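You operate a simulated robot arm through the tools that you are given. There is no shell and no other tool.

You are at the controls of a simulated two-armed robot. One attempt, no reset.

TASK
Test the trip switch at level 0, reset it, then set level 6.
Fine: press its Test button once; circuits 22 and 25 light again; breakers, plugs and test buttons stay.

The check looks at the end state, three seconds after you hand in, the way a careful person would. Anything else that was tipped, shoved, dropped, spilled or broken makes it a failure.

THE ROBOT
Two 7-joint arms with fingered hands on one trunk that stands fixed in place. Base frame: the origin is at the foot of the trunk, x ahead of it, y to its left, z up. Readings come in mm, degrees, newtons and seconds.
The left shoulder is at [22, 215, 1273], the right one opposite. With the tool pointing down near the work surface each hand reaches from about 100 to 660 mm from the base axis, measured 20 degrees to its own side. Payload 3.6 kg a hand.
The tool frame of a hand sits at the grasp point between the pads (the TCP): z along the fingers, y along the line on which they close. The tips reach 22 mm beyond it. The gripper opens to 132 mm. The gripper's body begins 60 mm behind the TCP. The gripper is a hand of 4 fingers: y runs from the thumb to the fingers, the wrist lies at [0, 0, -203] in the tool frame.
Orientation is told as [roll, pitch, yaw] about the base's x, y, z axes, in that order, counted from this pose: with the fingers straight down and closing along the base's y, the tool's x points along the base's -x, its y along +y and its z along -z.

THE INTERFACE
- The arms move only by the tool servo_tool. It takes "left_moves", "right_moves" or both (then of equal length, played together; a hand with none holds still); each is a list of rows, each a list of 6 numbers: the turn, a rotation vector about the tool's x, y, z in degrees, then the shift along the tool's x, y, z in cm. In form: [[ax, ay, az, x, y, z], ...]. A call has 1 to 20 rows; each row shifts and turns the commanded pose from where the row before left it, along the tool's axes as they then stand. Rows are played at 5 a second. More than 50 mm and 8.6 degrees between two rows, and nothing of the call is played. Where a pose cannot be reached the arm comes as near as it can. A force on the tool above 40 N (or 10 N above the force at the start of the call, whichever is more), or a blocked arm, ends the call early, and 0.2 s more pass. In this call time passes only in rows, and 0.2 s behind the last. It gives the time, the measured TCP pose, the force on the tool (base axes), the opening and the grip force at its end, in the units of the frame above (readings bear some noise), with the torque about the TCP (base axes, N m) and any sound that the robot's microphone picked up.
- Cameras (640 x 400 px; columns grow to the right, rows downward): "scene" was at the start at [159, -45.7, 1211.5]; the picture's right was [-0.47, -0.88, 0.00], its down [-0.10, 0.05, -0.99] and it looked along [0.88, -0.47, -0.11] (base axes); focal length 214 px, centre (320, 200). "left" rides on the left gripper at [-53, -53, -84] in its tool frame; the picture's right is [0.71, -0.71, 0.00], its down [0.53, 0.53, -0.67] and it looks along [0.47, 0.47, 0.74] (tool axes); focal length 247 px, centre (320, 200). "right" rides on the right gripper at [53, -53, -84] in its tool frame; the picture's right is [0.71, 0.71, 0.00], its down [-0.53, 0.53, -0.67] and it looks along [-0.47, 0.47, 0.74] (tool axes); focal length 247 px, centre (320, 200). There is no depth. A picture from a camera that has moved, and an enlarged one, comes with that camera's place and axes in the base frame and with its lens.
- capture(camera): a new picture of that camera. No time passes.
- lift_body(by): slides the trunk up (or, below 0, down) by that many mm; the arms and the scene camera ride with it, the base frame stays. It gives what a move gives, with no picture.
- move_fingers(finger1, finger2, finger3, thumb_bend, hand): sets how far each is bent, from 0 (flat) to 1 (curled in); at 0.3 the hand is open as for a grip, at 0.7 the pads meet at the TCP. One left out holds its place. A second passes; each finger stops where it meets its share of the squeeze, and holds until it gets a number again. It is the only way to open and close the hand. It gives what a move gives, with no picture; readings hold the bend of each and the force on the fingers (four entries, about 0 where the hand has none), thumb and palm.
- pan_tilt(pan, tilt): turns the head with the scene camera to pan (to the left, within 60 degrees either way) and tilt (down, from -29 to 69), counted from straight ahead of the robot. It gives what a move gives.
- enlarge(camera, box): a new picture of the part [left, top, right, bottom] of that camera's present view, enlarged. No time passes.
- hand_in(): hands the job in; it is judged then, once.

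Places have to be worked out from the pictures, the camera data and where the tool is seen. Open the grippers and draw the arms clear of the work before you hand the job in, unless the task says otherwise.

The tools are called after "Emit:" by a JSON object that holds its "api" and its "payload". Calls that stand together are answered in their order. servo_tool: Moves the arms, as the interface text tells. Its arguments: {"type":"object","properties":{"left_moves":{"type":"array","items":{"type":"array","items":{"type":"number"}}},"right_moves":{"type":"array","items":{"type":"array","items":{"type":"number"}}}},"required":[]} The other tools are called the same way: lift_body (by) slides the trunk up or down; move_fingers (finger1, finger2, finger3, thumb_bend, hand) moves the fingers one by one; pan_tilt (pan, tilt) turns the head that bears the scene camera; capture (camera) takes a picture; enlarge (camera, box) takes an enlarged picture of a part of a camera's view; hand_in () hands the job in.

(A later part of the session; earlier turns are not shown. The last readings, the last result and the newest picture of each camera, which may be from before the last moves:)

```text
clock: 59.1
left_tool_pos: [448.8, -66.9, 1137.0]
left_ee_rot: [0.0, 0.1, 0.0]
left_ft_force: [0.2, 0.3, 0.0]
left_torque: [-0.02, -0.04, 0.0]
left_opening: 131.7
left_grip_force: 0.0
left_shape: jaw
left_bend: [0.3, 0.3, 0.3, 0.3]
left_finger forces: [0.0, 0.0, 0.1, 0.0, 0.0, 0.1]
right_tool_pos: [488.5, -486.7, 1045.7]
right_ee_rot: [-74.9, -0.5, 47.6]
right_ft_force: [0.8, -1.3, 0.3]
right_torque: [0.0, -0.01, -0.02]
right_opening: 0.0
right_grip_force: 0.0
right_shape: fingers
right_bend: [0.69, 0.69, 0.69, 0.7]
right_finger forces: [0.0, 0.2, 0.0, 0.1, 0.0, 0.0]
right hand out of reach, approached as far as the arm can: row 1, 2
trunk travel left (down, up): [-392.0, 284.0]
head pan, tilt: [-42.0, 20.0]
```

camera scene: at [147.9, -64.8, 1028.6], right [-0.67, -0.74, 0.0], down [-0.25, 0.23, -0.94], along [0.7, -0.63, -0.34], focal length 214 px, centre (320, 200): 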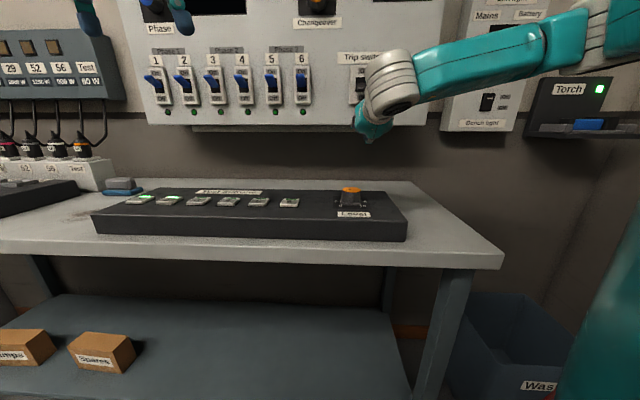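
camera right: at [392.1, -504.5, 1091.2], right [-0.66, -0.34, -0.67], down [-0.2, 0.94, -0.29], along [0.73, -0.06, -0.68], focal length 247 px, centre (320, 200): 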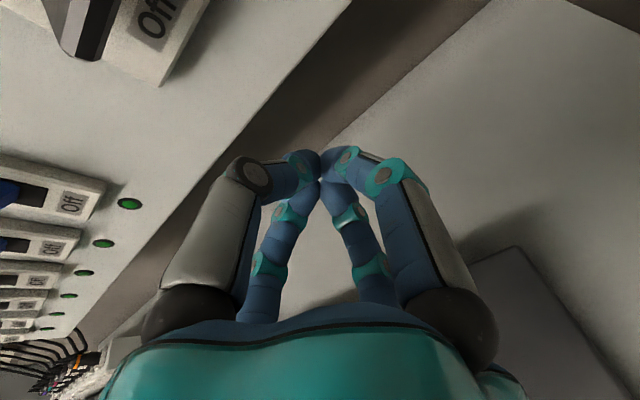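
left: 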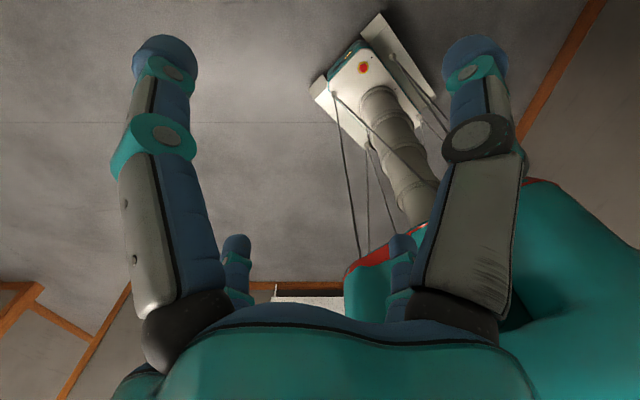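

Tilt of about 72–75 degrees is the limit here, so I'll push the lever up with a single lower finger instead of the cluster. I level the yaw, back off a little, raise the trunk and set the fingers: finger2 extended, others curled, then look at the hand.

Emit:
{"api": "servo_tool", "payload": {"right_moves": [[-4, 2.5, 0.68, 0, 0, -2.0]]}}

Emit:
{"api": "lift_body", "payload": {"by": 140}}

Emit:
{"api": "move_fingers", "payload": {"hand": "right", "finger1": 1.0, "finger2": 0.45, "finger3": 1.0, "thumb_bend": 1.0}}

Emit:
{"api": "capture", "payload": {"camera": "right"}}

Emit:
{"api": "capture", "payload": {"camera": "scene"}}

```text
clock: 59.5
left_tool_pos: [446.7, -67.0, 1136.9]
left_ee_rot: [0.1, 0.1, 0.1]
left_ft_force: [-0.6, 0.9, -0.1]
left_torque: [-0.02, 0.03, 0.01]
left_opening: 132.1
left_grip_force: 0.1
left_shape: jaw
left_bend: [0.3, 0.3, 0.3, 0.3]
left_finger forces: [0.0, 0.0, 0.1, 0.0, 0.0, 0.0]
right_tool_pos: [465.7, -490.6, 1060.7]
right_ee_rot: [-77.6, 0.0, 43.3]
right_ft_force: [0.3, 0.0, -0.1]
right_torque: [0.02, -0.02, 0.02]
right_opening: 0.0
right_grip_force: 0.1
right_shape: fingers
right_bend: [0.69, 0.69, 0.69, 0.7]
right_finger forces: [0.0, 0.0, 0.1, 0.0, 0.0, 0.0]
trunk travel left (down, up): [-392.0, 284.0]
head pan, tilt: [-42.0, 20.0]
```

```text
clock: 61.2
left_tool_pos: [448.2, -66.3, 1278.8]
left_ee_rot: [0.0, 0.1, -0.1]
left_ft_force: [0.3, 0.0, -1.1]
left_torque: [-0.01, 0.0, 0.0]
left_opening: 131.9
left_grip_force: 0.0
left_shape: jaw
left_bend: [0.3, 0.3, 0.3, 0.3]
left_finger forces: [0.0, 0.0, 0.0, 0.0, 0.1, 0.0]
right_tool_pos: [465.9, -491.6, 1201.1]
right_ee_rot: [-77.6, 0.0, 43.3]
right_ft_force: [0.2, -1.1, 0.1]
right_torque: [-0.01, 0.01, -0.02]
right_opening: 0.2
right_grip_force: 0.0
right_shape: fingers
right_bend: [0.69, 0.69, 0.69, 0.7]
right_finger forces: [0.1, 0.0, 0.0, 0.0, 0.0, 0.1]
trunk travel left (down, up): [-532.0, 144.0]
head pan, tilt: [-42.0, 20.0]
```

```text
clock: 62.2
left_tool_pos: [448.0, -66.3, 1276.9]
left_ee_rot: [0.0, 0.1, -0.1]
left_ft_force: [0.3, 0.8, 0.7]
left_torque: [-0.02, 0.0, -0.01]
left_opening: 131.9
left_grip_force: 0.1
left_shape: jaw
left_bend: [0.3, 0.3, 0.3, 0.3]
left_finger forces: [0.0, 0.0, 0.0, 0.0, 0.1, 0.0]
right_tool_pos: [465.7, -491.4, 1200.6]
right_ee_rot: [-77.7, 0.0, 43.4]
right_ft_force: [-0.4, 0.1, -0.9]
right_torque: [0.02, 0.03, -0.02]
right_opening: 16.3
right_grip_force: 0.0
right_shape: fingers
right_bend: [0.93, 0.45, 0.93, 1.0]
right_finger forces: [0.1, 0.0, 0.0, 0.0, 0.0, 0.1]
trunk travel left (down, up): [-532.0, 144.0]
head pan, tilt: [-42.0, 20.0]
```

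```text
taken
camera right: at [378.2, -475.8, 1270.8], right [-0.62, -0.37, -0.69], down [-0.14, 0.92, -0.37], along [0.77, -0.13, -0.62], focal length 247 px, centre (320, 200)
```

right: 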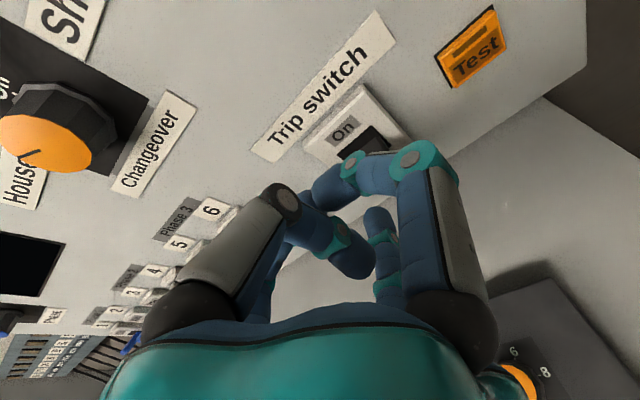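

```text
taken
camera scene: at [147.0, -64.9, 1171.0], right [-0.67, -0.74, 0.0], down [-0.26, 0.23, -0.94], along [0.7, -0.63, -0.34], focal length 214 px, centre (320, 200)
```

scene: 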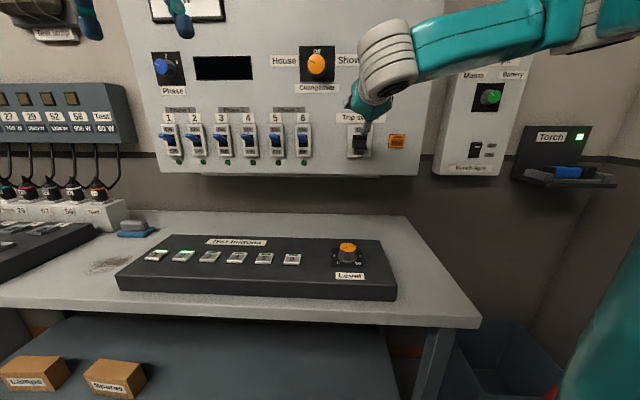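

Finger2 is the lower (+y) finger, now extended about 30 mm ahead of the curled ones. I zoom on the lever from both cameras to fix its place.

Emit:
{"api": "enlarge", "payload": {"camera": "right", "box": [290, 70, 450, 200]}}

Emit:
{"api": "enlarge", "payload": {"camera": "scene", "box": [330, 80, 430, 180]}}

Emit:
{"api": "capture", "payload": {"camera": "left"}}

```text
3.08 times, centred on (370, 135) of right
camera zoom: at [378.2, -475.8, 1270.8], right [-0.62, -0.37, -0.69], down [-0.14, 0.92, -0.37], along [0.77, -0.13, -0.62], focal length 760 px, centre (166, 400)
```

zoom: 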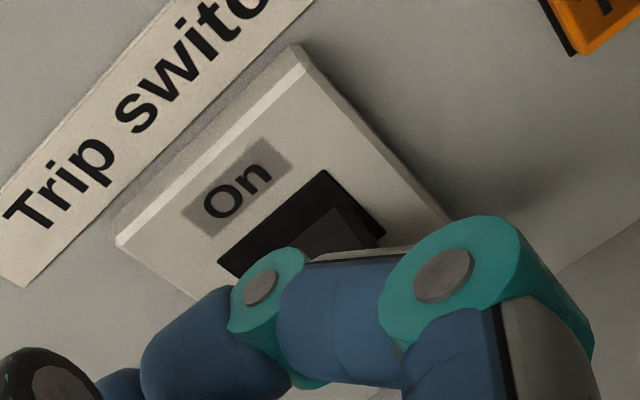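

```text
4.00 times, centred on (380, 130) of scene
camera zoom: at [147.0, -64.9, 1171.0], right [-0.67, -0.74, 0.0], down [-0.26, 0.23, -0.94], along [0.7, -0.63, -0.34], focal length 858 px, centre (80, 480)
```

zoom: 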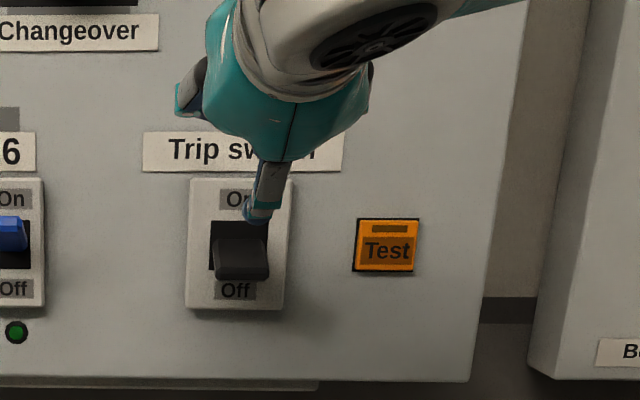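

```text
taken
camera left: at [503.3, -121.0, 1360.8], right [-0.71, -0.71, 0.0], down [-0.53, 0.53, 0.67], along [-0.47, 0.47, -0.74], focal length 247 px, centre (320, 200)
```

left: 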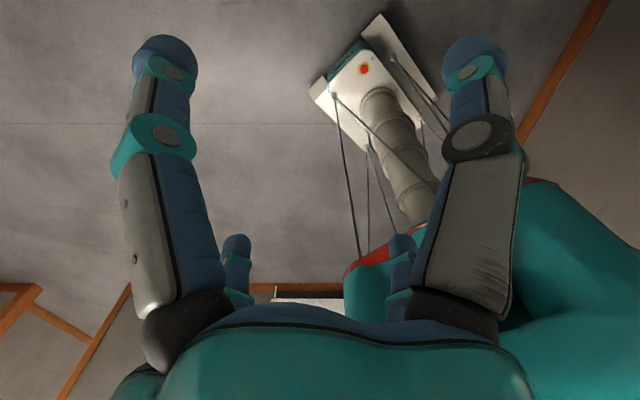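

Plate spans u -15..54, z 1080–1164 with its face at n≈779; the lever end sticks out to about n≈745 with its lower edge near z≈1098. I open finger2 a bit more so the lever fits between it and the curled fingers, then check the finger geometry.

Emit:
{"api": "move_fingers", "payload": {"hand": "right", "finger2": 0.38}}

Emit:
{"api": "capture", "payload": {"camera": "right"}}

```text
clock: 63.2
left_tool_pos: [448.3, -66.7, 1277.5]
left_ee_rot: [-0.1, 0.1, 0.1]
left_ft_force: [-0.4, -1.0, -0.7]
left_torque: [0.02, 0.0, -0.01]
left_opening: 131.8
left_grip_force: 0.1
left_shape: jaw
left_bend: [0.3, 0.3, 0.3, 0.3]
left_finger forces: [0.1, 0.0, 0.0, 0.1, 0.0, 0.0]
right_tool_pos: [466.7, -491.4, 1201.6]
right_ee_rot: [-77.6, 0.0, 43.3]
right_ft_force: [0.6, -1.3, 0.1]
right_torque: [0.0, 0.01, 0.01]
right_opening: 14.5
right_grip_force: 0.0
right_shape: fingers
right_bend: [0.97, 0.38, 0.97, 1.0]
right_finger forces: [0.0, 0.0, 0.0, 0.1, 0.1, 0.0]
trunk travel left (down, up): [-532.0, 144.0]
head pan, tilt: [-42.0, 20.0]
```

```text
taken
camera right: at [378.2, -475.8, 1270.9], right [-0.62, -0.37, -0.69], down [-0.14, 0.92, -0.37], along [0.77, -0.13, -0.62], focal length 247 px, centre (320, 200)
```

right: 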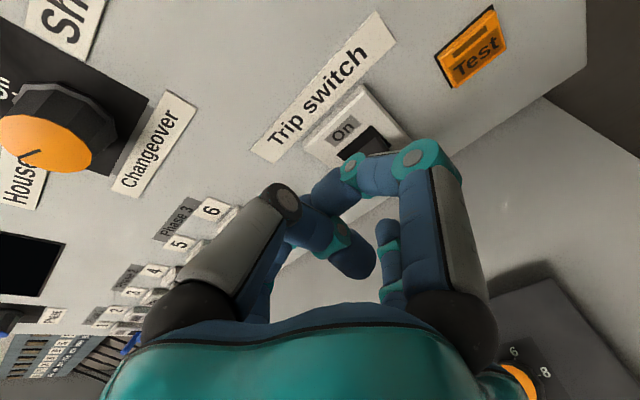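

Tip geometry is known now (about 60 mm below and 26 mm ahead of the TCP). I lower the hand 59 mm while still well off the lever.

Emit:
{"api": "servo_tool", "payload": {"right_moves": [[0, 0, 0, 0, 2.0, 0.43], [0, 0, 0, 0, 2.0, 0.43], [0, 0, 0, 0, 1.85, 0.4]]}}

Emit:
{"api": "enlarge", "payload": {"camera": "scene", "box": [310, 80, 430, 190]}}

Emit:
{"api": "capture", "payload": {"camera": "right"}}

```text
clock: 64.0
left_tool_pos: [448.8, -67.4, 1278.0]
left_ee_rot: [0.0, 0.2, 0.1]
left_ft_force: [0.1, -0.4, 0.3]
left_torque: [-0.01, -0.04, -0.01]
left_opening: 131.7
left_grip_force: 0.0
left_shape: jaw
left_bend: [0.3, 0.3, 0.3, 0.3]
left_finger forces: [0.1, 0.0, 0.0, 0.0, 0.1, 0.1]
right_tool_pos: [466.8, -491.6, 1142.7]
right_ee_rot: [-77.6, 0.0, 43.4]
right_ft_force: [-0.1, 0.3, 0.1]
right_torque: [-0.01, 0.01, -0.01]
right_opening: 14.6
right_grip_force: 0.1
right_shape: fingers
right_bend: [0.97, 0.38, 0.97, 1.0]
right_finger forces: [0.1, 0.0, 0.1, 0.0, 0.0, 0.1]
trunk travel left (down, up): [-532.0, 144.0]
head pan, tilt: [-42.0, 20.0]
```

```text
3.64 times, centred on (370, 135) of scene
camera zoom: at [147.4, -64.6, 1170.9], right [-0.67, -0.74, 0.0], down [-0.26, 0.23, -0.94], along [0.7, -0.63, -0.34], focal length 780 px, centre (138, 436)
```

zoom: 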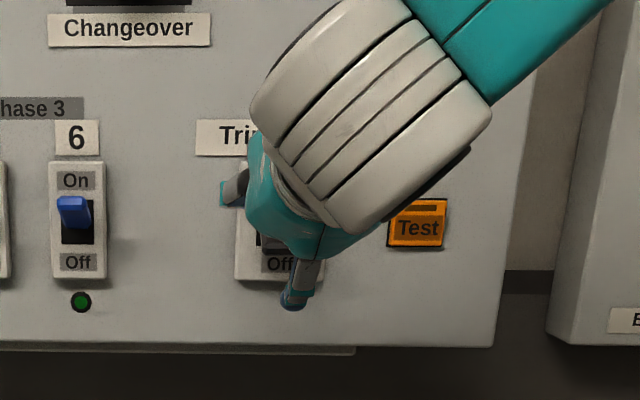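

```text
taken
camera right: at [378.4, -476.1, 1211.2], right [-0.62, -0.37, -0.69], down [-0.14, 0.92, -0.37], along [0.77, -0.13, -0.62], focal length 247 px, centre (320, 200)
```

right: 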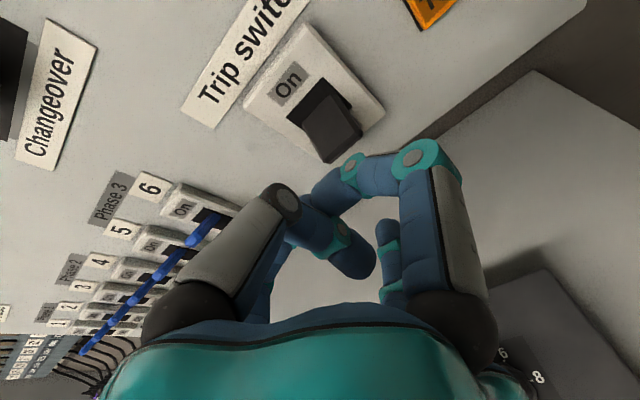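

The view of the lever is clear now; I zoom in to fix its end position precisely.

Emit:
{"api": "enlarge", "payload": {"camera": "right", "box": [240, 20, 400, 180]}}

Emit:
{"api": "enlarge", "payload": {"camera": "scene", "box": [360, 125, 410, 170]}}

```text
2.50 times, centred on (320, 100) of right
camera zoom: at [378.4, -476.1, 1211.2], right [-0.62, -0.37, -0.69], down [-0.14, 0.92, -0.37], along [0.77, -0.13, -0.62], focal length 617 px, centre (320, 450)
```

zoom: 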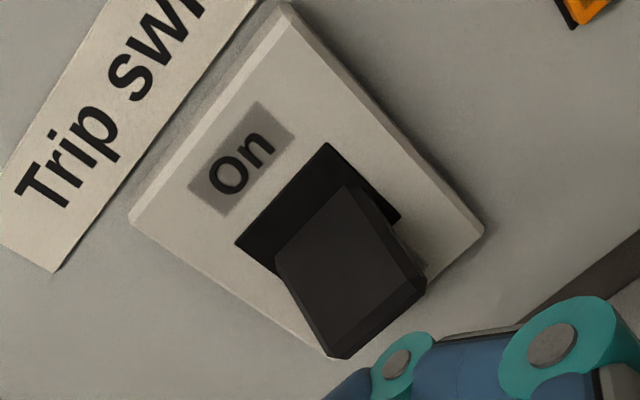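

```text
8.89 times, centred on (385, 148) of scene
camera zoom: at [147.4, -64.6, 1170.9], right [-0.67, -0.74, 0.0], down [-0.26, 0.23, -0.94], along [0.7, -0.63, -0.34], focal length 1906 px, centre (-258, 667)
```

zoom: 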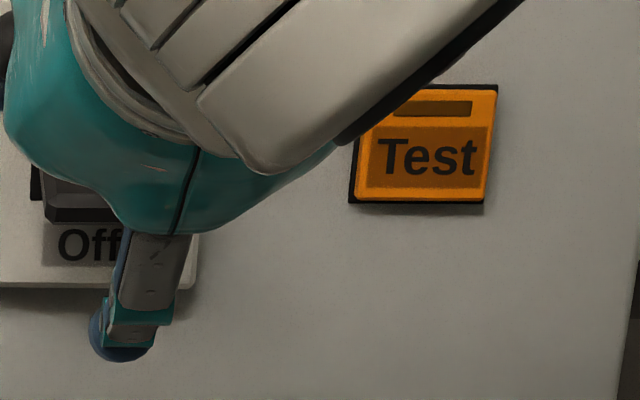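

The lever end is at n≈741, z≈1103 lower edge, u 3..37. Finger tip height (about 1078) is safely under it, so I move straight in 71 mm along the normal.

Emit:
{"api": "servo_tool", "payload": {"right_moves": [[0, 0, 0, 0, -0.38, 1.74], [0, 0, 0, 0, -0.38, 1.74], [0, 0, 0, 0, -0.38, 1.74], [0, 0, 0, 0, -0.38, 1.72]]}}

Emit:
{"api": "capture", "payload": {"camera": "right"}}

Emit:
{"api": "enlarge", "payload": {"camera": "scene", "box": [330, 90, 430, 190]}}

```text
clock: 65.0
left_tool_pos: [448.1, -67.6, 1278.9]
left_ee_rot: [0.0, 0.0, -0.1]
left_ft_force: [0.0, 0.8, 0.1]
left_torque: [0.03, 0.0, -0.01]
left_opening: 131.6
left_grip_force: 0.1
left_shape: jaw
left_bend: [0.3, 0.3, 0.3, 0.3]
left_finger forces: [0.0, 0.0, 0.1, 0.0, 0.0, 0.0]
right_tool_pos: [515.3, -543.3, 1142.5]
right_ee_rot: [-77.6, -0.1, 43.3]
right_ft_force: [-0.6, -0.5, -0.9]
right_torque: [0.02, -0.02, 0.04]
right_opening: 14.6
right_grip_force: 0.1
right_shape: fingers
right_bend: [0.97, 0.38, 0.97, 1.0]
right_finger forces: [0.0, 0.1, 0.1, 0.0, 0.0, 0.0]
trunk travel left (down, up): [-532.0, 144.0]
head pan, tilt: [-42.0, 20.0]
```

```text
taken
camera right: at [427.6, -528.3, 1211.1], right [-0.62, -0.37, -0.69], down [-0.14, 0.92, -0.37], along [0.77, -0.13, -0.62], focal length 247 px, centre (320, 200)
```

right: 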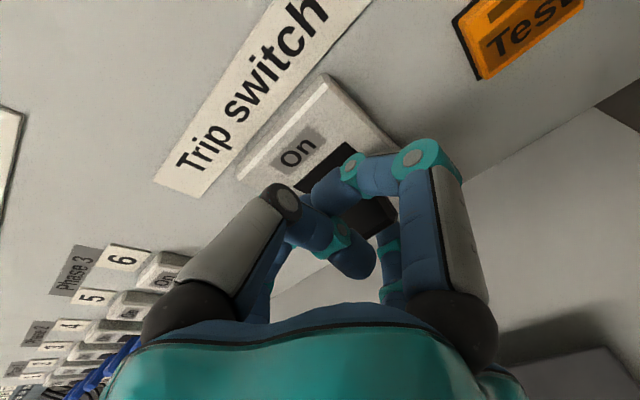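

```text
4.00 times, centred on (380, 140) of scene
camera zoom: at [147.3, -65.0, 1170.9], right [-0.67, -0.74, 0.0], down [-0.26, 0.23, -0.94], along [0.7, -0.63, -0.34], focal length 858 px, centre (80, 440)
```

zoom: 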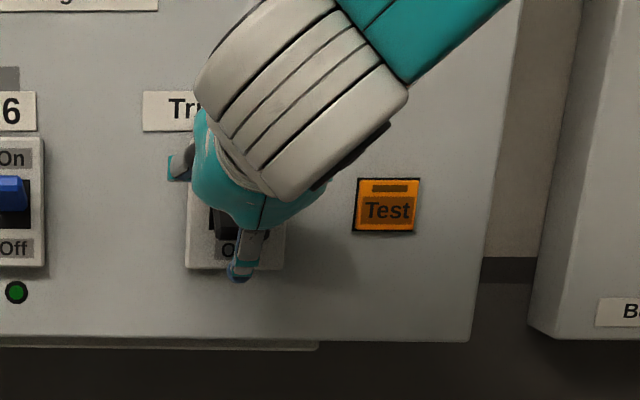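

No contact yet; I check that the extended finger is indeed under the lever.

Emit:
{"api": "enlarge", "payload": {"camera": "right", "box": [300, 120, 460, 300]}}

Emit:
{"api": "enlarge", "payload": {"camera": "scene", "box": [365, 130, 405, 165]}}

```text
2.22 times, centred on (380, 210) of right
camera zoom: at [427.6, -528.3, 1211.1], right [-0.62, -0.37, -0.69], down [-0.14, 0.92, -0.37], along [0.77, -0.13, -0.62], focal length 549 px, centre (187, 178)
```

zoom: 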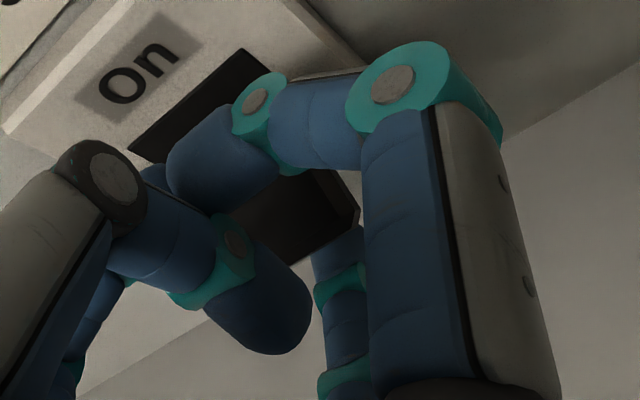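

```text
11.43 times, centred on (385, 148) of scene
camera zoom: at [147.3, -65.0, 1170.9], right [-0.67, -0.74, 0.0], down [-0.26, 0.23, -0.94], along [0.7, -0.63, -0.34], focal length 2451 px, centre (-423, 800)
```

zoom: 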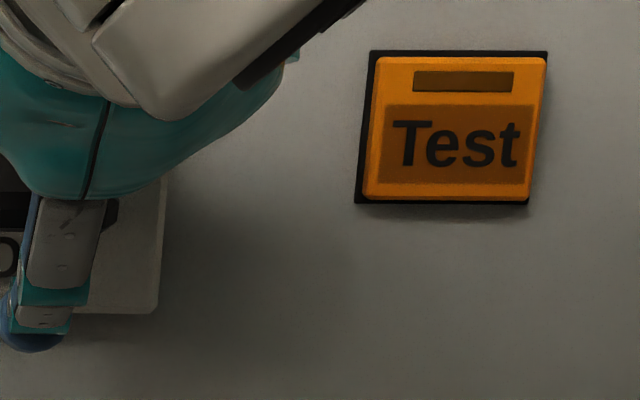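

The finger is under the lever's middle. I raise the hand 30 mm in small rows and read the force.

Emit:
{"api": "servo_tool", "payload": {"right_moves": [[0, 0, 0, 0, -0.733, -0.16], [0, 0, 0, 0, -0.733, -0.16], [0, 0, 0, 0, -0.733, -0.16], [0, 0, 0, 0, -0.733, -0.16]]}}

Emit:
{"api": "enlarge", "payload": {"camera": "right", "box": [300, 120, 460, 300]}}

```text
clock: 66.0
left_tool_pos: [448.1, -67.8, 1277.8]
left_ee_rot: [0.0, 0.2, -0.1]
left_ft_force: [0.3, 0.1, -0.6]
left_torque: [-0.01, 0.0, 0.01]
left_opening: 131.9
left_grip_force: 0.1
left_shape: jaw
left_bend: [0.3, 0.3, 0.3, 0.3]
left_finger forces: [0.0, 0.0, 0.0, 0.0, 0.0, 0.0]
right_tool_pos: [514.7, -543.4, 1171.0]
right_ee_rot: [-77.7, 0.0, 43.3]
right_ft_force: [-0.2, -0.5, -1.2]
right_torque: [0.06, 0.0, 0.0]
right_opening: 14.4
right_grip_force: 0.0
right_shape: fingers
right_bend: [0.97, 0.38, 0.97, 1.0]
right_finger forces: [0.0, 0.0, 0.0, 0.0, 0.0, 0.0]
trunk travel left (down, up): [-532.0, 144.0]
head pan, tilt: [-42.0, 20.0]
```

```text
2.22 times, centred on (380, 210) of right
camera zoom: at [426.7, -527.9, 1241.3], right [-0.62, -0.37, -0.69], down [-0.14, 0.92, -0.37], along [0.77, -0.13, -0.62], focal length 549 px, centre (187, 178)
```

zoom: 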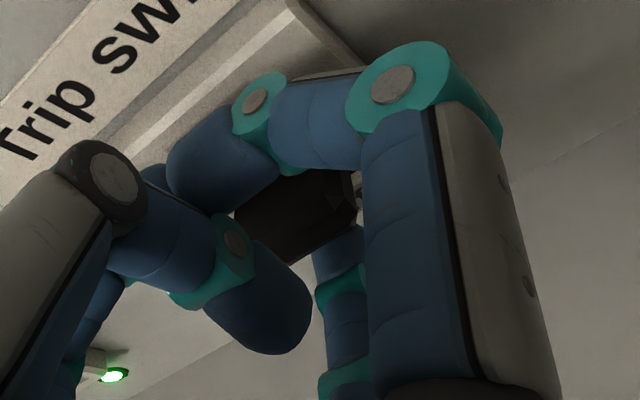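

A breaker lamp is lit green again, so the switch seems to have closed. I check with the scene camera.

Emit:
{"api": "capture", "payload": {"camera": "scene"}}

Emit:
{"api": "enlarge", "payload": {"camera": "scene", "box": [330, 90, 430, 190]}}

```text
taken
camera scene: at [146.9, -65.0, 1171.0], right [-0.67, -0.74, 0.0], down [-0.25, 0.23, -0.94], along [0.7, -0.63, -0.34], focal length 214 px, centre (320, 200)
```

scene: 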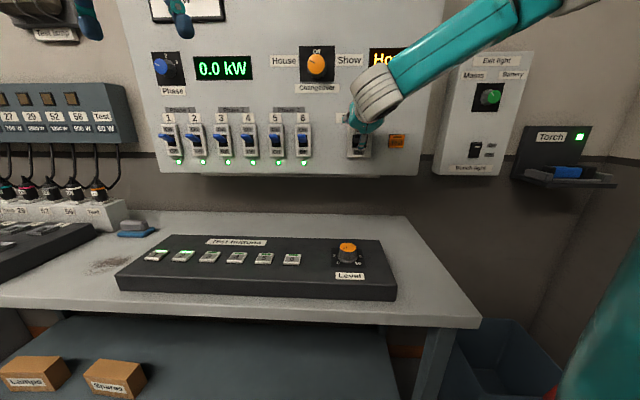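

```text
4.00 times, centred on (380, 140) of scene
camera zoom: at [146.9, -65.0, 1171.0], right [-0.67, -0.74, 0.0], down [-0.25, 0.23, -0.94], along [0.7, -0.63, -0.34], focal length 858 px, centre (80, 440)
```

zoom: 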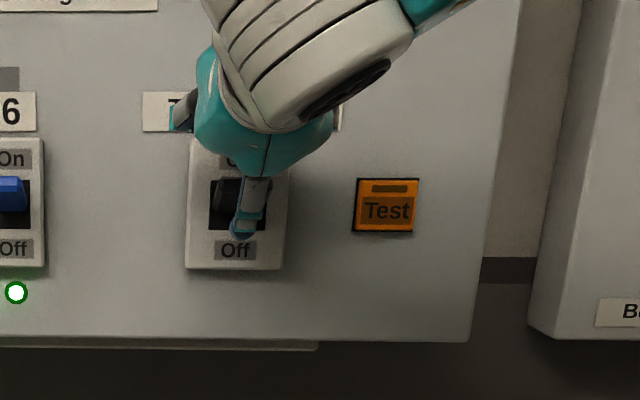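

Power is back and the lever has snapped up to On with no residual force. I retreat straight out from the panel.

Emit:
{"api": "servo_tool", "payload": {"right_moves": [[0, 0, 0, 0, 0.32, -1.46], [0, 0, 0, 0, 0.38, -1.74], [0, 0, 0, 0, 0.53, -2.44], [0, 0, 0, 0, 0.53, -2.44]]}}

Emit:
{"api": "capture", "payload": {"camera": "right"}}

Emit:
{"api": "enlarge", "payload": {"camera": "scene", "box": [330, 90, 430, 190]}}

```text
clock: 67.0
left_tool_pos: [449.1, -66.9, 1277.0]
left_ee_rot: [0.0, 0.1, 0.0]
left_ft_force: [0.7, 1.1, -0.1]
left_torque: [0.0, -0.03, -0.02]
left_opening: 131.8
left_grip_force: 0.0
left_shape: jaw
left_bend: [0.3, 0.3, 0.3, 0.3]
left_finger forces: [0.0, 0.0, 0.0, 0.1, 0.0, 0.1]
right_tool_pos: [456.6, -481.6, 1173.0]
right_ee_rot: [-77.7, 0.0, 43.3]
right_ft_force: [0.3, 0.6, 1.0]
right_torque: [0.0, 0.0, 0.01]
right_opening: 14.2
right_grip_force: 0.1
right_shape: fingers
right_bend: [0.97, 0.38, 0.97, 1.0]
right_finger forces: [0.1, 0.0, 0.0, 0.1, 0.0, 0.0]
trunk travel left (down, up): [-532.0, 144.0]
head pan, tilt: [-42.0, 20.0]
```

```text
taken
camera right: at [368.2, -466.7, 1242.0], right [-0.62, -0.37, -0.69], down [-0.14, 0.92, -0.37], along [0.77, -0.13, -0.62], focal length 247 px, centre (320, 200)
```

right: 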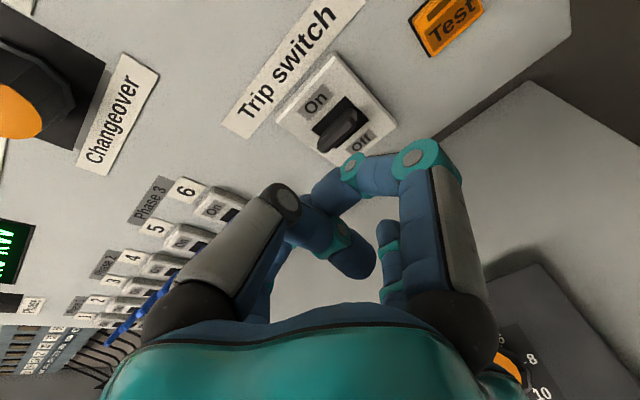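

```text
4.00 times, centred on (380, 140) of scene
camera zoom: at [146.9, -64.8, 1171.0], right [-0.67, -0.74, 0.0], down [-0.25, 0.23, -0.94], along [0.7, -0.63, -0.34], focal length 858 px, centre (80, 440)
```

zoom: 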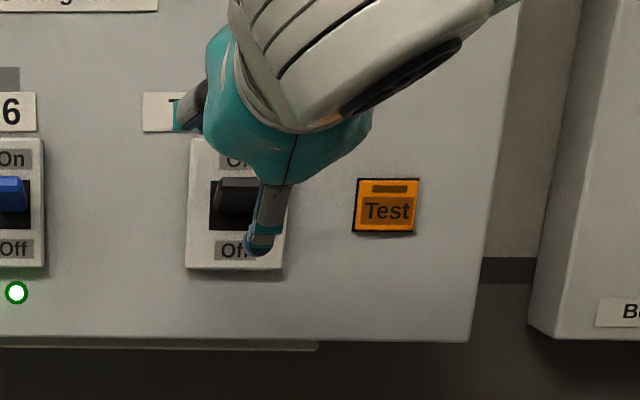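

The trip switch is On and all lamps are lit. I back off 40 mm more and pitch the hand down again, opening the fingers for the knob.

Emit:
{"api": "servo_tool", "payload": {"right_moves": [[0, 0, 0, 0, 0, -4.0], [-7.77, 0, 0, 0, 0, 0], [-7.77, 0, 0, 0, 0, 0], [-7.77, 0, 0, 0, 0, 0], [-7.77, 0, 0, 0, 0, 0], [-7.77, 0, 0, 0, 0, 0], [-7.77, 0, 0, 0, 0, 0], [-7.77, 0, 0, 0, 0, 0], [-7.77, 0, 0, 0, 0, 0], [-7.77, 0, 0, 0, 0, 0], [-7.77, 0, 0, 0, 0, 0]]}}

Emit:
{"api": "move_fingers", "payload": {"hand": "right", "finger1": 0.4, "finger2": 0.4, "finger3": 0.4, "thumb_bend": 0.4}}

Emit:
{"api": "capture", "payload": {"camera": "scene"}}

```text
clock: 69.4
left_tool_pos: [450.3, -66.4, 1277.1]
left_ee_rot: [0.0, 0.0, 0.0]
left_ft_force: [0.0, 0.1, 0.8]
left_torque: [-0.01, 0.03, -0.02]
left_opening: 131.7
left_grip_force: 0.0
left_shape: jaw
left_bend: [0.3, 0.3, 0.3, 0.3]
left_finger forces: [0.0, 0.0, 0.0, 0.0, 0.1, 0.0]
right_tool_pos: [430.6, -454.1, 1180.6]
right_ee_rot: [0.4, 0.0, 43.4]
right_ft_force: [0.3, 0.1, 0.6]
right_torque: [-0.02, 0.01, 0.02]
right_opening: 14.3
right_grip_force: 0.0
right_shape: fingers
right_bend: [0.97, 0.38, 0.97, 1.0]
right_finger forces: [0.0, 0.0, 0.1, 0.0, 0.1, 0.0]
trunk travel left (down, up): [-532.0, 144.0]
head pan, tilt: [-42.0, 20.0]
```

```text
clock: 70.4
left_tool_pos: [448.1, -66.1, 1277.3]
left_ee_rot: [0.0, 0.0, 0.0]
left_ft_force: [-0.4, 0.1, -1.1]
left_torque: [0.03, -0.01, 0.0]
left_opening: 132.2
left_grip_force: 0.0
left_shape: jaw
left_bend: [0.3, 0.3, 0.3, 0.3]
left_finger forces: [0.1, 0.1, 0.0, 0.1, 0.0, 0.0]
right_tool_pos: [430.6, -453.9, 1180.7]
right_ee_rot: [0.1, 0.1, 43.4]
right_ft_force: [-0.4, 0.7, -1.4]
right_torque: [0.05, -0.02, -0.02]
right_opening: 64.1
right_grip_force: 0.0
right_shape: fingers
right_bend: [0.4, 0.4, 0.4, 0.4]
right_finger forces: [0.0, 0.0, 0.0, 0.0, 0.1, 0.0]
trunk travel left (down, up): [-532.0, 144.0]
head pan, tilt: [-42.0, 20.0]
```

```text
taken
camera scene: at [147.1, -64.9, 1171.0], right [-0.67, -0.74, 0.0], down [-0.26, 0.23, -0.94], along [0.7, -0.63, -0.34], focal length 214 px, centre (320, 200)
```

scene: 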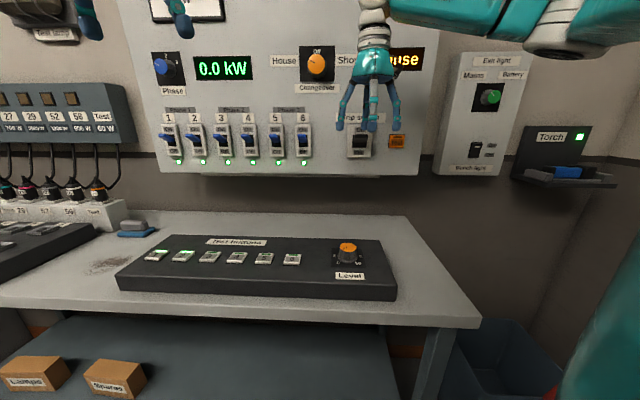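

I move the hand over the knob (z about 1098 at this trunk height) and twist to yaw about +88 for the clockwise turn.

Emit:
{"api": "servo_tool", "payload": {"right_moves": [[0, 0, 0, -1.0, 1.28, 2.76], [0, 0, 0, -1.0, 1.28, 2.76], [0, 0, 0, -1.0, 1.28, 2.76], [0, 0, -7.5, 0, 0, 0], [0, 0, -7.5, 0, 0, 0], [0, 0, -7.5, 0, 0, 0], [0, 0, -7.5, 0, 0, 0], [0, 0, -7.5, 0, 0, 0], [0, 0, -7.5, 0, 0, 0]]}}

Emit:
{"api": "lift_body", "payload": {"by": -120}}

Emit:
{"api": "capture", "payload": {"camera": "right"}}

Emit:
{"api": "enlarge", "payload": {"camera": "scene", "box": [310, 110, 430, 230]}}

```text
clock: 72.4
left_tool_pos: [447.7, -67.6, 1276.8]
left_ee_rot: [0.0, 0.1, 0.0]
left_ft_force: [-1.2, -0.3, -0.2]
left_torque: [0.01, -0.02, 0.01]
left_opening: 132.2
left_grip_force: 0.0
left_shape: jaw
left_bend: [0.3, 0.3, 0.3, 0.3]
left_finger forces: [0.0, 0.0, 0.1, 0.0, 0.0, 0.0]
right_tool_pos: [427.3, -406.1, 1096.3]
right_ee_rot: [0.1, -0.2, 88.5]
right_ft_force: [-0.4, 0.4, -0.8]
right_torque: [-0.02, 0.0, 0.02]
right_opening: 64.2
right_grip_force: 0.0
right_shape: fingers
right_bend: [0.4, 0.4, 0.4, 0.4]
right_finger forces: [0.0, 0.0, 0.0, 0.0, 0.1, 0.0]
trunk travel left (down, up): [-532.0, 144.0]
head pan, tilt: [-42.0, 20.0]
```

```text
clock: 73.9
left_tool_pos: [448.9, -66.6, 1158.0]
left_ee_rot: [0.0, 0.0, 0.1]
left_ft_force: [0.3, 0.7, 0.3]
left_torque: [-0.01, -0.01, -0.04]
left_opening: 131.9
left_grip_force: 0.0
left_shape: jaw
left_bend: [0.3, 0.3, 0.3, 0.3]
left_finger forces: [0.0, 0.0, 0.0, 0.0, 0.1, 0.0]
right_tool_pos: [426.3, -404.9, 977.1]
right_ee_rot: [0.1, -0.1, 88.3]
right_ft_force: [-0.1, 0.3, 1.3]
right_torque: [0.0, -0.03, 0.03]
right_opening: 64.3
right_grip_force: 0.1
right_shape: fingers
right_bend: [0.4, 0.4, 0.4, 0.4]
right_finger forces: [0.1, 0.0, 0.0, 0.0, 0.1, 0.1]
trunk travel left (down, up): [-412.0, 264.0]
head pan, tilt: [-42.0, 20.0]
```

```text
taken
camera right: at [477.0, -459.6, 1060.9], right [-0.73, -0.69, 0.0], down [-0.51, 0.54, 0.67], along [-0.46, 0.49, -0.74], focal length 247 px, centre (320, 200)
```

right: 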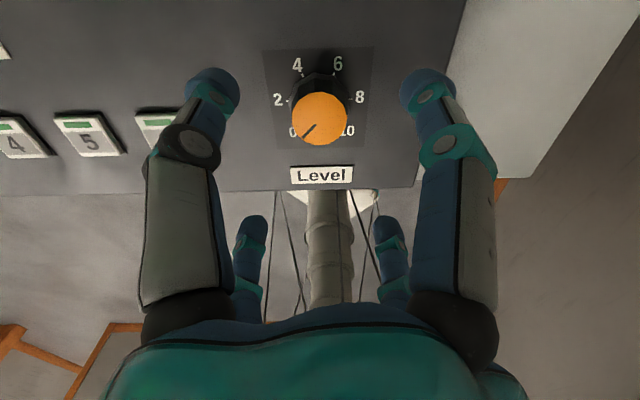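

```text
3.33 times, centred on (370, 170) of scene
camera zoom: at [147.7, -64.8, 1049.1], right [-0.67, -0.74, 0.0], down [-0.25, 0.23, -0.94], along [0.7, -0.63, -0.34], focal length 715 px, centre (153, 300)
```

zoom: 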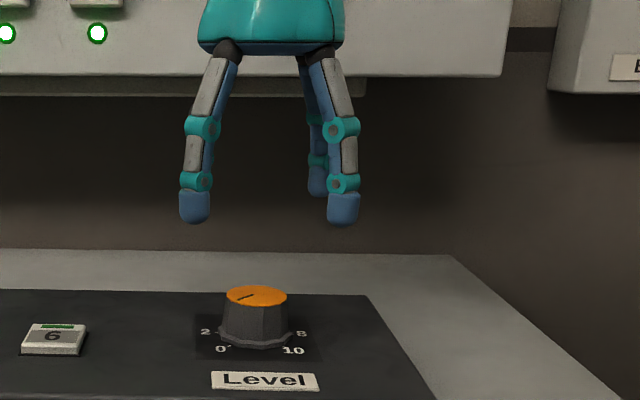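

Centred over the knob. I lower the trunk 78 mm to the earlier grip height (898) and grip.

Emit:
{"api": "lift_body", "payload": {"by": -78}}

Emit:
{"api": "move_fingers", "payload": {"hand": "right", "finger1": 0.66, "finger2": 0.66, "finger3": 0.66, "thumb_bend": 0.66}}

Emit:
{"api": "capture", "payload": {"camera": "right"}}

```text
clock: 75.1
left_tool_pos: [448.0, -66.7, 1079.3]
left_ee_rot: [0.0, 0.0, 0.1]
left_ft_force: [-0.2, -0.8, 0.3]
left_torque: [-0.02, 0.01, 0.01]
left_opening: 131.8
left_grip_force: 0.1
left_shape: jaw
left_bend: [0.3, 0.3, 0.3, 0.3]
left_finger forces: [0.0, 0.1, 0.0, 0.0, 0.0, 0.1]
right_tool_pos: [426.0, -404.3, 898.9]
right_ee_rot: [0.0, -0.1, 88.2]
right_ft_force: [0.8, 1.0, 0.2]
right_torque: [0.01, 0.01, 0.04]
right_opening: 64.5
right_grip_force: 0.0
right_shape: fingers
right_bend: [0.4, 0.4, 0.4, 0.4]
right_finger forces: [0.1, 0.0, 0.1, 0.1, 0.0, 0.0]
trunk travel left (down, up): [-334.0, 342.0]
head pan, tilt: [-42.0, 20.0]
```

```text
clock: 76.1
left_tool_pos: [447.8, -66.5, 1079.2]
left_ee_rot: [-0.1, 0.0, 0.1]
left_ft_force: [-0.7, -1.0, -0.5]
left_torque: [-0.01, 0.02, 0.0]
left_opening: 132.0
left_grip_force: 0.0
left_shape: jaw
left_bend: [0.3, 0.3, 0.3, 0.3]
left_finger forces: [0.0, 0.0, 0.1, 0.0, 0.1, 0.0]
right_tool_pos: [426.7, -406.6, 900.0]
right_ee_rot: [0.2, -0.1, 88.3]
right_ft_force: [2.4, -1.1, 2.1]
right_torque: [0.0, -0.03, -0.02]
right_opening: 20.2
right_grip_force: 11.9
right_shape: fingers
right_bend: [0.59, 0.59, 0.58, 0.6]
right_finger forces: [5.3, 5.4, 5.5, 0.0, 8.2, 0.0]
trunk travel left (down, up): [-334.0, 342.0]
head pan, tilt: [-42.0, 20.0]
```

```text
taken
camera right: at [477.4, -459.8, 982.6], right [-0.73, -0.69, 0.0], down [-0.51, 0.54, 0.67], along [-0.46, 0.49, -0.74], focal length 247 px, centre (320, 200)
```

right: 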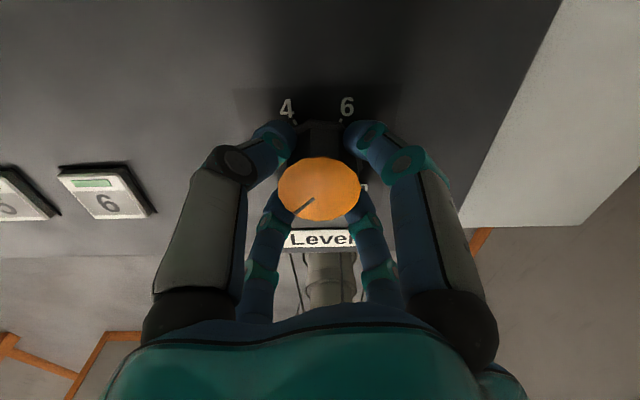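

Firm grip. I turn the knob clockwise 128 degrees.

Emit:
{"api": "servo_tool", "payload": {"right_moves": [[0, 0, 8, 0, 0, 0], [0, 0, 8, 0, 0, 0], [0, 0, 8, 0, 0, 0], [0, 0, 8, 0, 0, 0], [0, 0, 8, 0, 0, 0], [0, 0, 8, 0, 0, 0], [0, 0, 8, 0, 0, 0], [0, 0, 8, 0, 0, 0], [0, 0, 8, 0, 0, 0], [0, 0, 8, 0, 0, 0], [0, 0, 8, 0, 0, 0], [0, 0, 8, 0, 0, 0], [0, 0, 8, 0, 0, 0], [0, 0, 8, 0, 0, 0], [0, 0, 8, 0, 0, 0], [0, 0, 8, 0, 0, 0]]}}

Emit:
{"api": "move_fingers", "payload": {"hand": "right", "finger1": 0.43, "finger2": 0.43, "finger3": 0.43, "thumb_bend": 0.43}}

Emit:
{"api": "enlarge", "payload": {"camera": "right", "box": [220, 60, 420, 260]}}

Emit:
{"api": "capture", "payload": {"camera": "scene"}}

```text
clock: 79.5
left_tool_pos: [447.6, -66.4, 1078.6]
left_ee_rot: [0.1, 0.1, 0.0]
left_ft_force: [-0.2, 0.4, 0.3]
left_torque: [0.03, 0.02, 0.01]
left_opening: 131.7
left_grip_force: 0.0
left_shape: jaw
left_bend: [0.3, 0.3, 0.3, 0.3]
left_finger forces: [0.1, 0.0, 0.1, 0.0, 0.0, 0.0]
right_tool_pos: [425.4, -405.1, 900.3]
right_ee_rot: [0.0, 0.1, -39.8]
right_ft_force: [1.1, 2.4, 3.9]
right_torque: [0.04, -0.11, 0.03]
right_opening: 20.0
right_grip_force: 12.3
right_shape: fingers
right_bend: [0.59, 0.58, 0.58, 0.6]
right_finger forces: [5.6, 7.1, 5.5, 0.0, 7.2, 0.0]
trunk travel left (down, up): [-334.0, 342.0]
head pan, tilt: [-42.0, 20.0]
```

```text
clock: 80.5
left_tool_pos: [447.7, -68.1, 1080.0]
left_ee_rot: [0.0, 0.2, 0.0]
left_ft_force: [0.0, 0.8, 0.3]
left_torque: [0.03, 0.0, 0.05]
left_opening: 132.0
left_grip_force: 0.0
left_shape: jaw
left_bend: [0.3, 0.3, 0.3, 0.3]
left_finger forces: [0.0, 0.1, 0.1, 0.1, 0.0, 0.0]
right_tool_pos: [426.0, -406.0, 899.2]
right_ee_rot: [0.0, 0.1, -39.8]
right_ft_force: [0.0, 0.1, 0.5]
right_torque: [-0.01, 0.01, 0.0]
right_opening: 57.1
right_grip_force: 0.0
right_shape: fingers
right_bend: [0.43, 0.43, 0.43, 0.43]
right_finger forces: [0.0, 0.1, 0.1, 0.0, 0.1, 0.0]
trunk travel left (down, up): [-334.0, 342.0]
head pan, tilt: [-42.0, 20.0]
```

```text
2.00 times, centred on (320, 160) of right
camera zoom: at [349.9, -412.2, 982.4], right [-0.09, 1.0, 0.0], down [0.74, 0.07, 0.67], along [0.66, 0.06, -0.75], focal length 494 px, centre (320, 280)
```

zoom: 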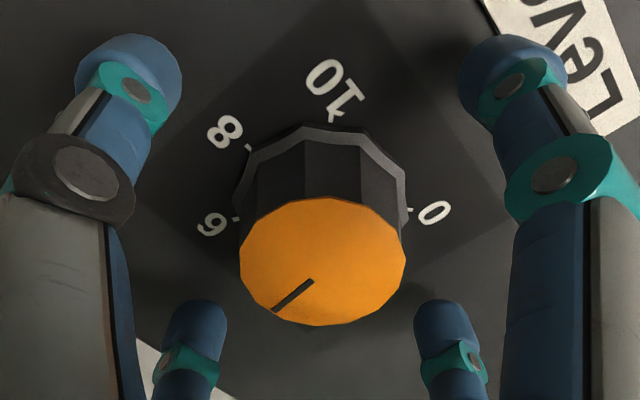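

```text
taken
camera scene: at [149.0, -64.9, 968.4], right [-0.67, -0.74, 0.0], down [-0.26, 0.23, -0.94], along [0.7, -0.63, -0.34], focal length 214 px, centre (320, 200)
```

scene: 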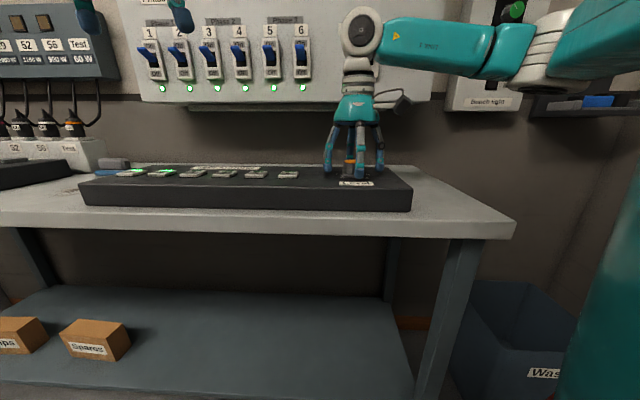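

The pointer now measures about -6 degrees (level 4.8), as expected. I twist the open hand back 48 degrees, regrip and turn the remaining 33 degrees clockwise.

Emit:
{"api": "servo_tool", "payload": {"right_moves": [[0, 0, -8, 0, 0, 0], [0, 0, -8, 0, 0, 0], [0, 0, -8, 0, 0, 0], [0, 0, -8, 0, 0, 0], [0, 0, -8, 0, 0, 0], [0, 0, -8, 0, 0, 0]]}}

Emit:
{"api": "move_fingers", "payload": {"hand": "right", "finger1": 0.66, "finger2": 0.66, "finger3": 0.66, "thumb_bend": 0.66}}

Emit:
{"api": "servo_tool", "payload": {"right_moves": [[0, 0, 6.6, 0, 0, 0], [0, 0, 6.6, 0, 0, 0], [0, 0, 6.6, 0, 0, 0], [0, 0, 6.6, 0, 0, 0], [0, 0, 6.6, 0, 0, 0]]}}

Emit:
{"api": "enlarge", "payload": {"camera": "right", "box": [260, 140, 380, 240]}}

```text
clock: 81.9
left_tool_pos: [448.0, -67.6, 1078.8]
left_ee_rot: [0.1, 0.1, 0.0]
left_ft_force: [-0.5, 0.2, 0.1]
left_torque: [0.02, -0.01, 0.01]
left_opening: 132.1
left_grip_force: 0.0
left_shape: jaw
left_bend: [0.3, 0.3, 0.3, 0.3]
left_finger forces: [0.0, 0.0, 0.1, 0.0, 0.1, 0.0]
right_tool_pos: [425.1, -405.5, 899.4]
right_ee_rot: [0.1, 0.1, 8.5]
right_ft_force: [-0.6, -0.3, -0.4]
right_torque: [0.02, -0.01, 0.01]
right_opening: 57.1
right_grip_force: 0.0
right_shape: fingers
right_bend: [0.43, 0.43, 0.43, 0.43]
right_finger forces: [0.1, 0.0, 0.0, 0.1, 0.1, 0.1]
trunk travel left (down, up): [-334.0, 342.0]
head pan, tilt: [-42.0, 20.0]
```

```text
clock: 82.9
left_tool_pos: [446.8, -67.9, 1079.6]
left_ee_rot: [0.1, 0.1, 0.0]
left_ft_force: [0.1, -0.2, 0.2]
left_torque: [-0.02, 0.0, 0.04]
left_opening: 131.8
left_grip_force: 0.1
left_shape: jaw
left_bend: [0.3, 0.3, 0.3, 0.3]
left_finger forces: [0.0, 0.0, 0.1, 0.0, 0.0, 0.0]
right_tool_pos: [426.6, -404.7, 899.0]
right_ee_rot: [0.1, 0.1, 8.3]
right_ft_force: [0.7, -0.7, 0.8]
right_torque: [0.0, -0.01, 0.0]
right_opening: 20.0
right_grip_force: 11.9
right_shape: fingers
right_bend: [0.59, 0.59, 0.59, 0.6]
right_finger forces: [5.1, 5.1, 5.3, 0.0, 7.7, 0.0]
trunk travel left (down, up): [-334.0, 342.0]
head pan, tilt: [-42.0, 20.0]
```

```text
clock: 84.1
left_tool_pos: [447.4, -66.6, 1079.5]
left_ee_rot: [0.0, 0.2, -0.1]
left_ft_force: [0.0, -0.3, 0.5]
left_torque: [0.01, 0.02, 0.01]
left_opening: 131.8
left_grip_force: 0.0
left_shape: jaw
left_bend: [0.3, 0.3, 0.3, 0.3]
left_finger forces: [0.0, 0.0, 0.0, 0.0, 0.0, 0.0]
right_tool_pos: [425.6, -405.4, 898.7]
right_ee_rot: [-0.1, 0.2, -24.7]
right_ft_force: [-0.2, 2.3, -1.4]
right_torque: [0.03, 0.0, 0.01]
right_opening: 19.5
right_grip_force: 11.4
right_shape: fingers
right_bend: [0.59, 0.59, 0.59, 0.6]
right_finger forces: [4.9, 5.5, 5.1, 0.1, 7.1, 0.1]
trunk travel left (down, up): [-334.0, 342.0]
head pan, tilt: [-42.0, 20.0]
```

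```text
4.00 times, centred on (320, 190) of right
camera zoom: at [355.0, -431.0, 982.8], right [-0.35, 0.94, 0.0], down [0.7, 0.26, 0.67], along [0.63, 0.23, -0.74], focal length 988 px, centre (320, 240)
```

zoom: 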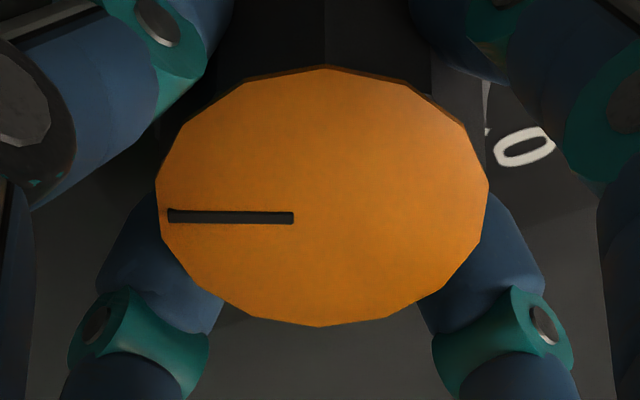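

The pointer measures +26.6 degrees, i.e. level 5.99. I release, lift straight up, and verify against the scale.

Emit:
{"api": "move_fingers", "payload": {"hand": "right", "finger1": 0.4, "finger2": 0.4, "finger3": 0.4, "thumb_bend": 0.4}}

Emit:
{"api": "lift_body", "payload": {"by": 120}}

Emit:
{"api": "enlarge", "payload": {"camera": "right", "box": [240, 60, 400, 200]}}

Emit:
{"api": "capture", "payload": {"camera": "scene"}}

```text
clock: 85.1
left_tool_pos: [448.4, -66.4, 1079.8]
left_ee_rot: [0.0, 0.1, 0.1]
left_ft_force: [0.2, 0.7, -0.1]
left_torque: [-0.05, 0.01, -0.03]
left_opening: 131.7
left_grip_force: 0.1
left_shape: jaw
left_bend: [0.3, 0.3, 0.3, 0.3]
left_finger forces: [0.0, 0.1, 0.1, 0.0, 0.1, 0.0]
right_tool_pos: [425.2, -404.9, 899.0]
right_ee_rot: [0.0, 0.1, -24.8]
right_ft_force: [0.0, -0.6, 0.6]
right_torque: [-0.01, 0.0, 0.01]
right_opening: 64.3
right_grip_force: 0.0
right_shape: fingers
right_bend: [0.4, 0.4, 0.4, 0.4]
right_finger forces: [0.0, 0.0, 0.0, 0.1, 0.0, 0.1]
trunk travel left (down, up): [-334.0, 342.0]
head pan, tilt: [-42.0, 20.0]
```

```text
clock: 86.6
left_tool_pos: [448.0, -67.3, 1198.8]
left_ee_rot: [0.0, 0.1, 0.0]
left_ft_force: [0.0, 0.1, -0.3]
left_torque: [0.01, -0.01, -0.01]
left_opening: 132.0
left_grip_force: 0.1
left_shape: jaw
left_bend: [0.3, 0.3, 0.3, 0.3]
left_finger forces: [0.0, 0.0, 0.0, 0.0, 0.1, 0.1]
right_tool_pos: [426.2, -405.7, 1018.3]
right_ee_rot: [0.0, 0.2, -24.8]
right_ft_force: [-0.3, 0.5, 0.5]
right_torque: [-0.01, -0.02, -0.02]
right_opening: 64.1
right_grip_force: 0.0
right_shape: fingers
right_bend: [0.4, 0.4, 0.4, 0.4]
right_finger forces: [0.0, 0.1, 0.0, 0.0, 0.0, 0.0]
trunk travel left (down, up): [-454.0, 222.0]
head pan, tilt: [-42.0, 20.0]
```

```text
2.86 times, centred on (320, 130) of right
camera zoom: at [355.3, -431.2, 1102.3], right [-0.35, 0.94, 0.0], down [0.7, 0.26, 0.67], along [0.62, 0.23, -0.75], focal length 706 px, centre (320, 400)
```

zoom: 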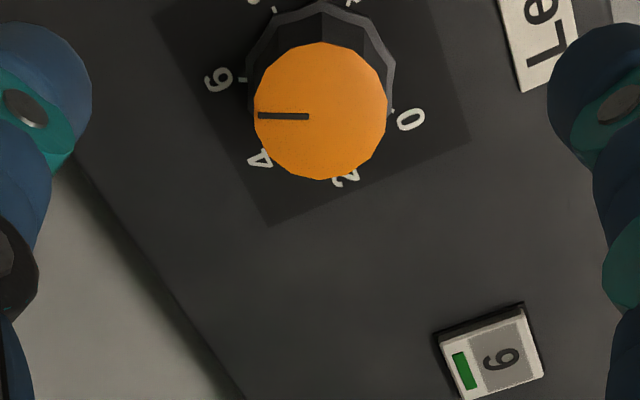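

```text
taken
camera scene: at [147.7, -64.9, 1091.8], right [-0.67, -0.74, 0.0], down [-0.26, 0.23, -0.94], along [0.7, -0.63, -0.34], focal length 214 px, centre (320, 200)
```

scene: 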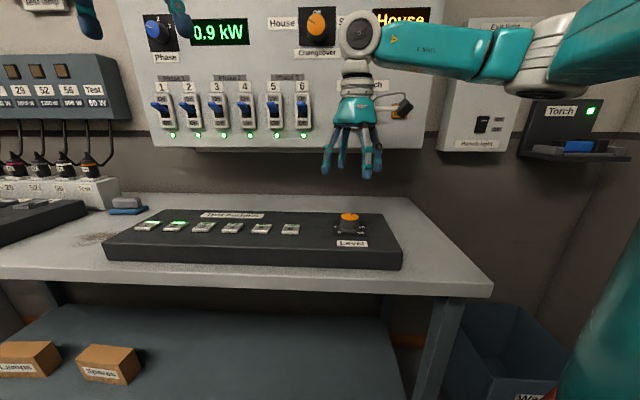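

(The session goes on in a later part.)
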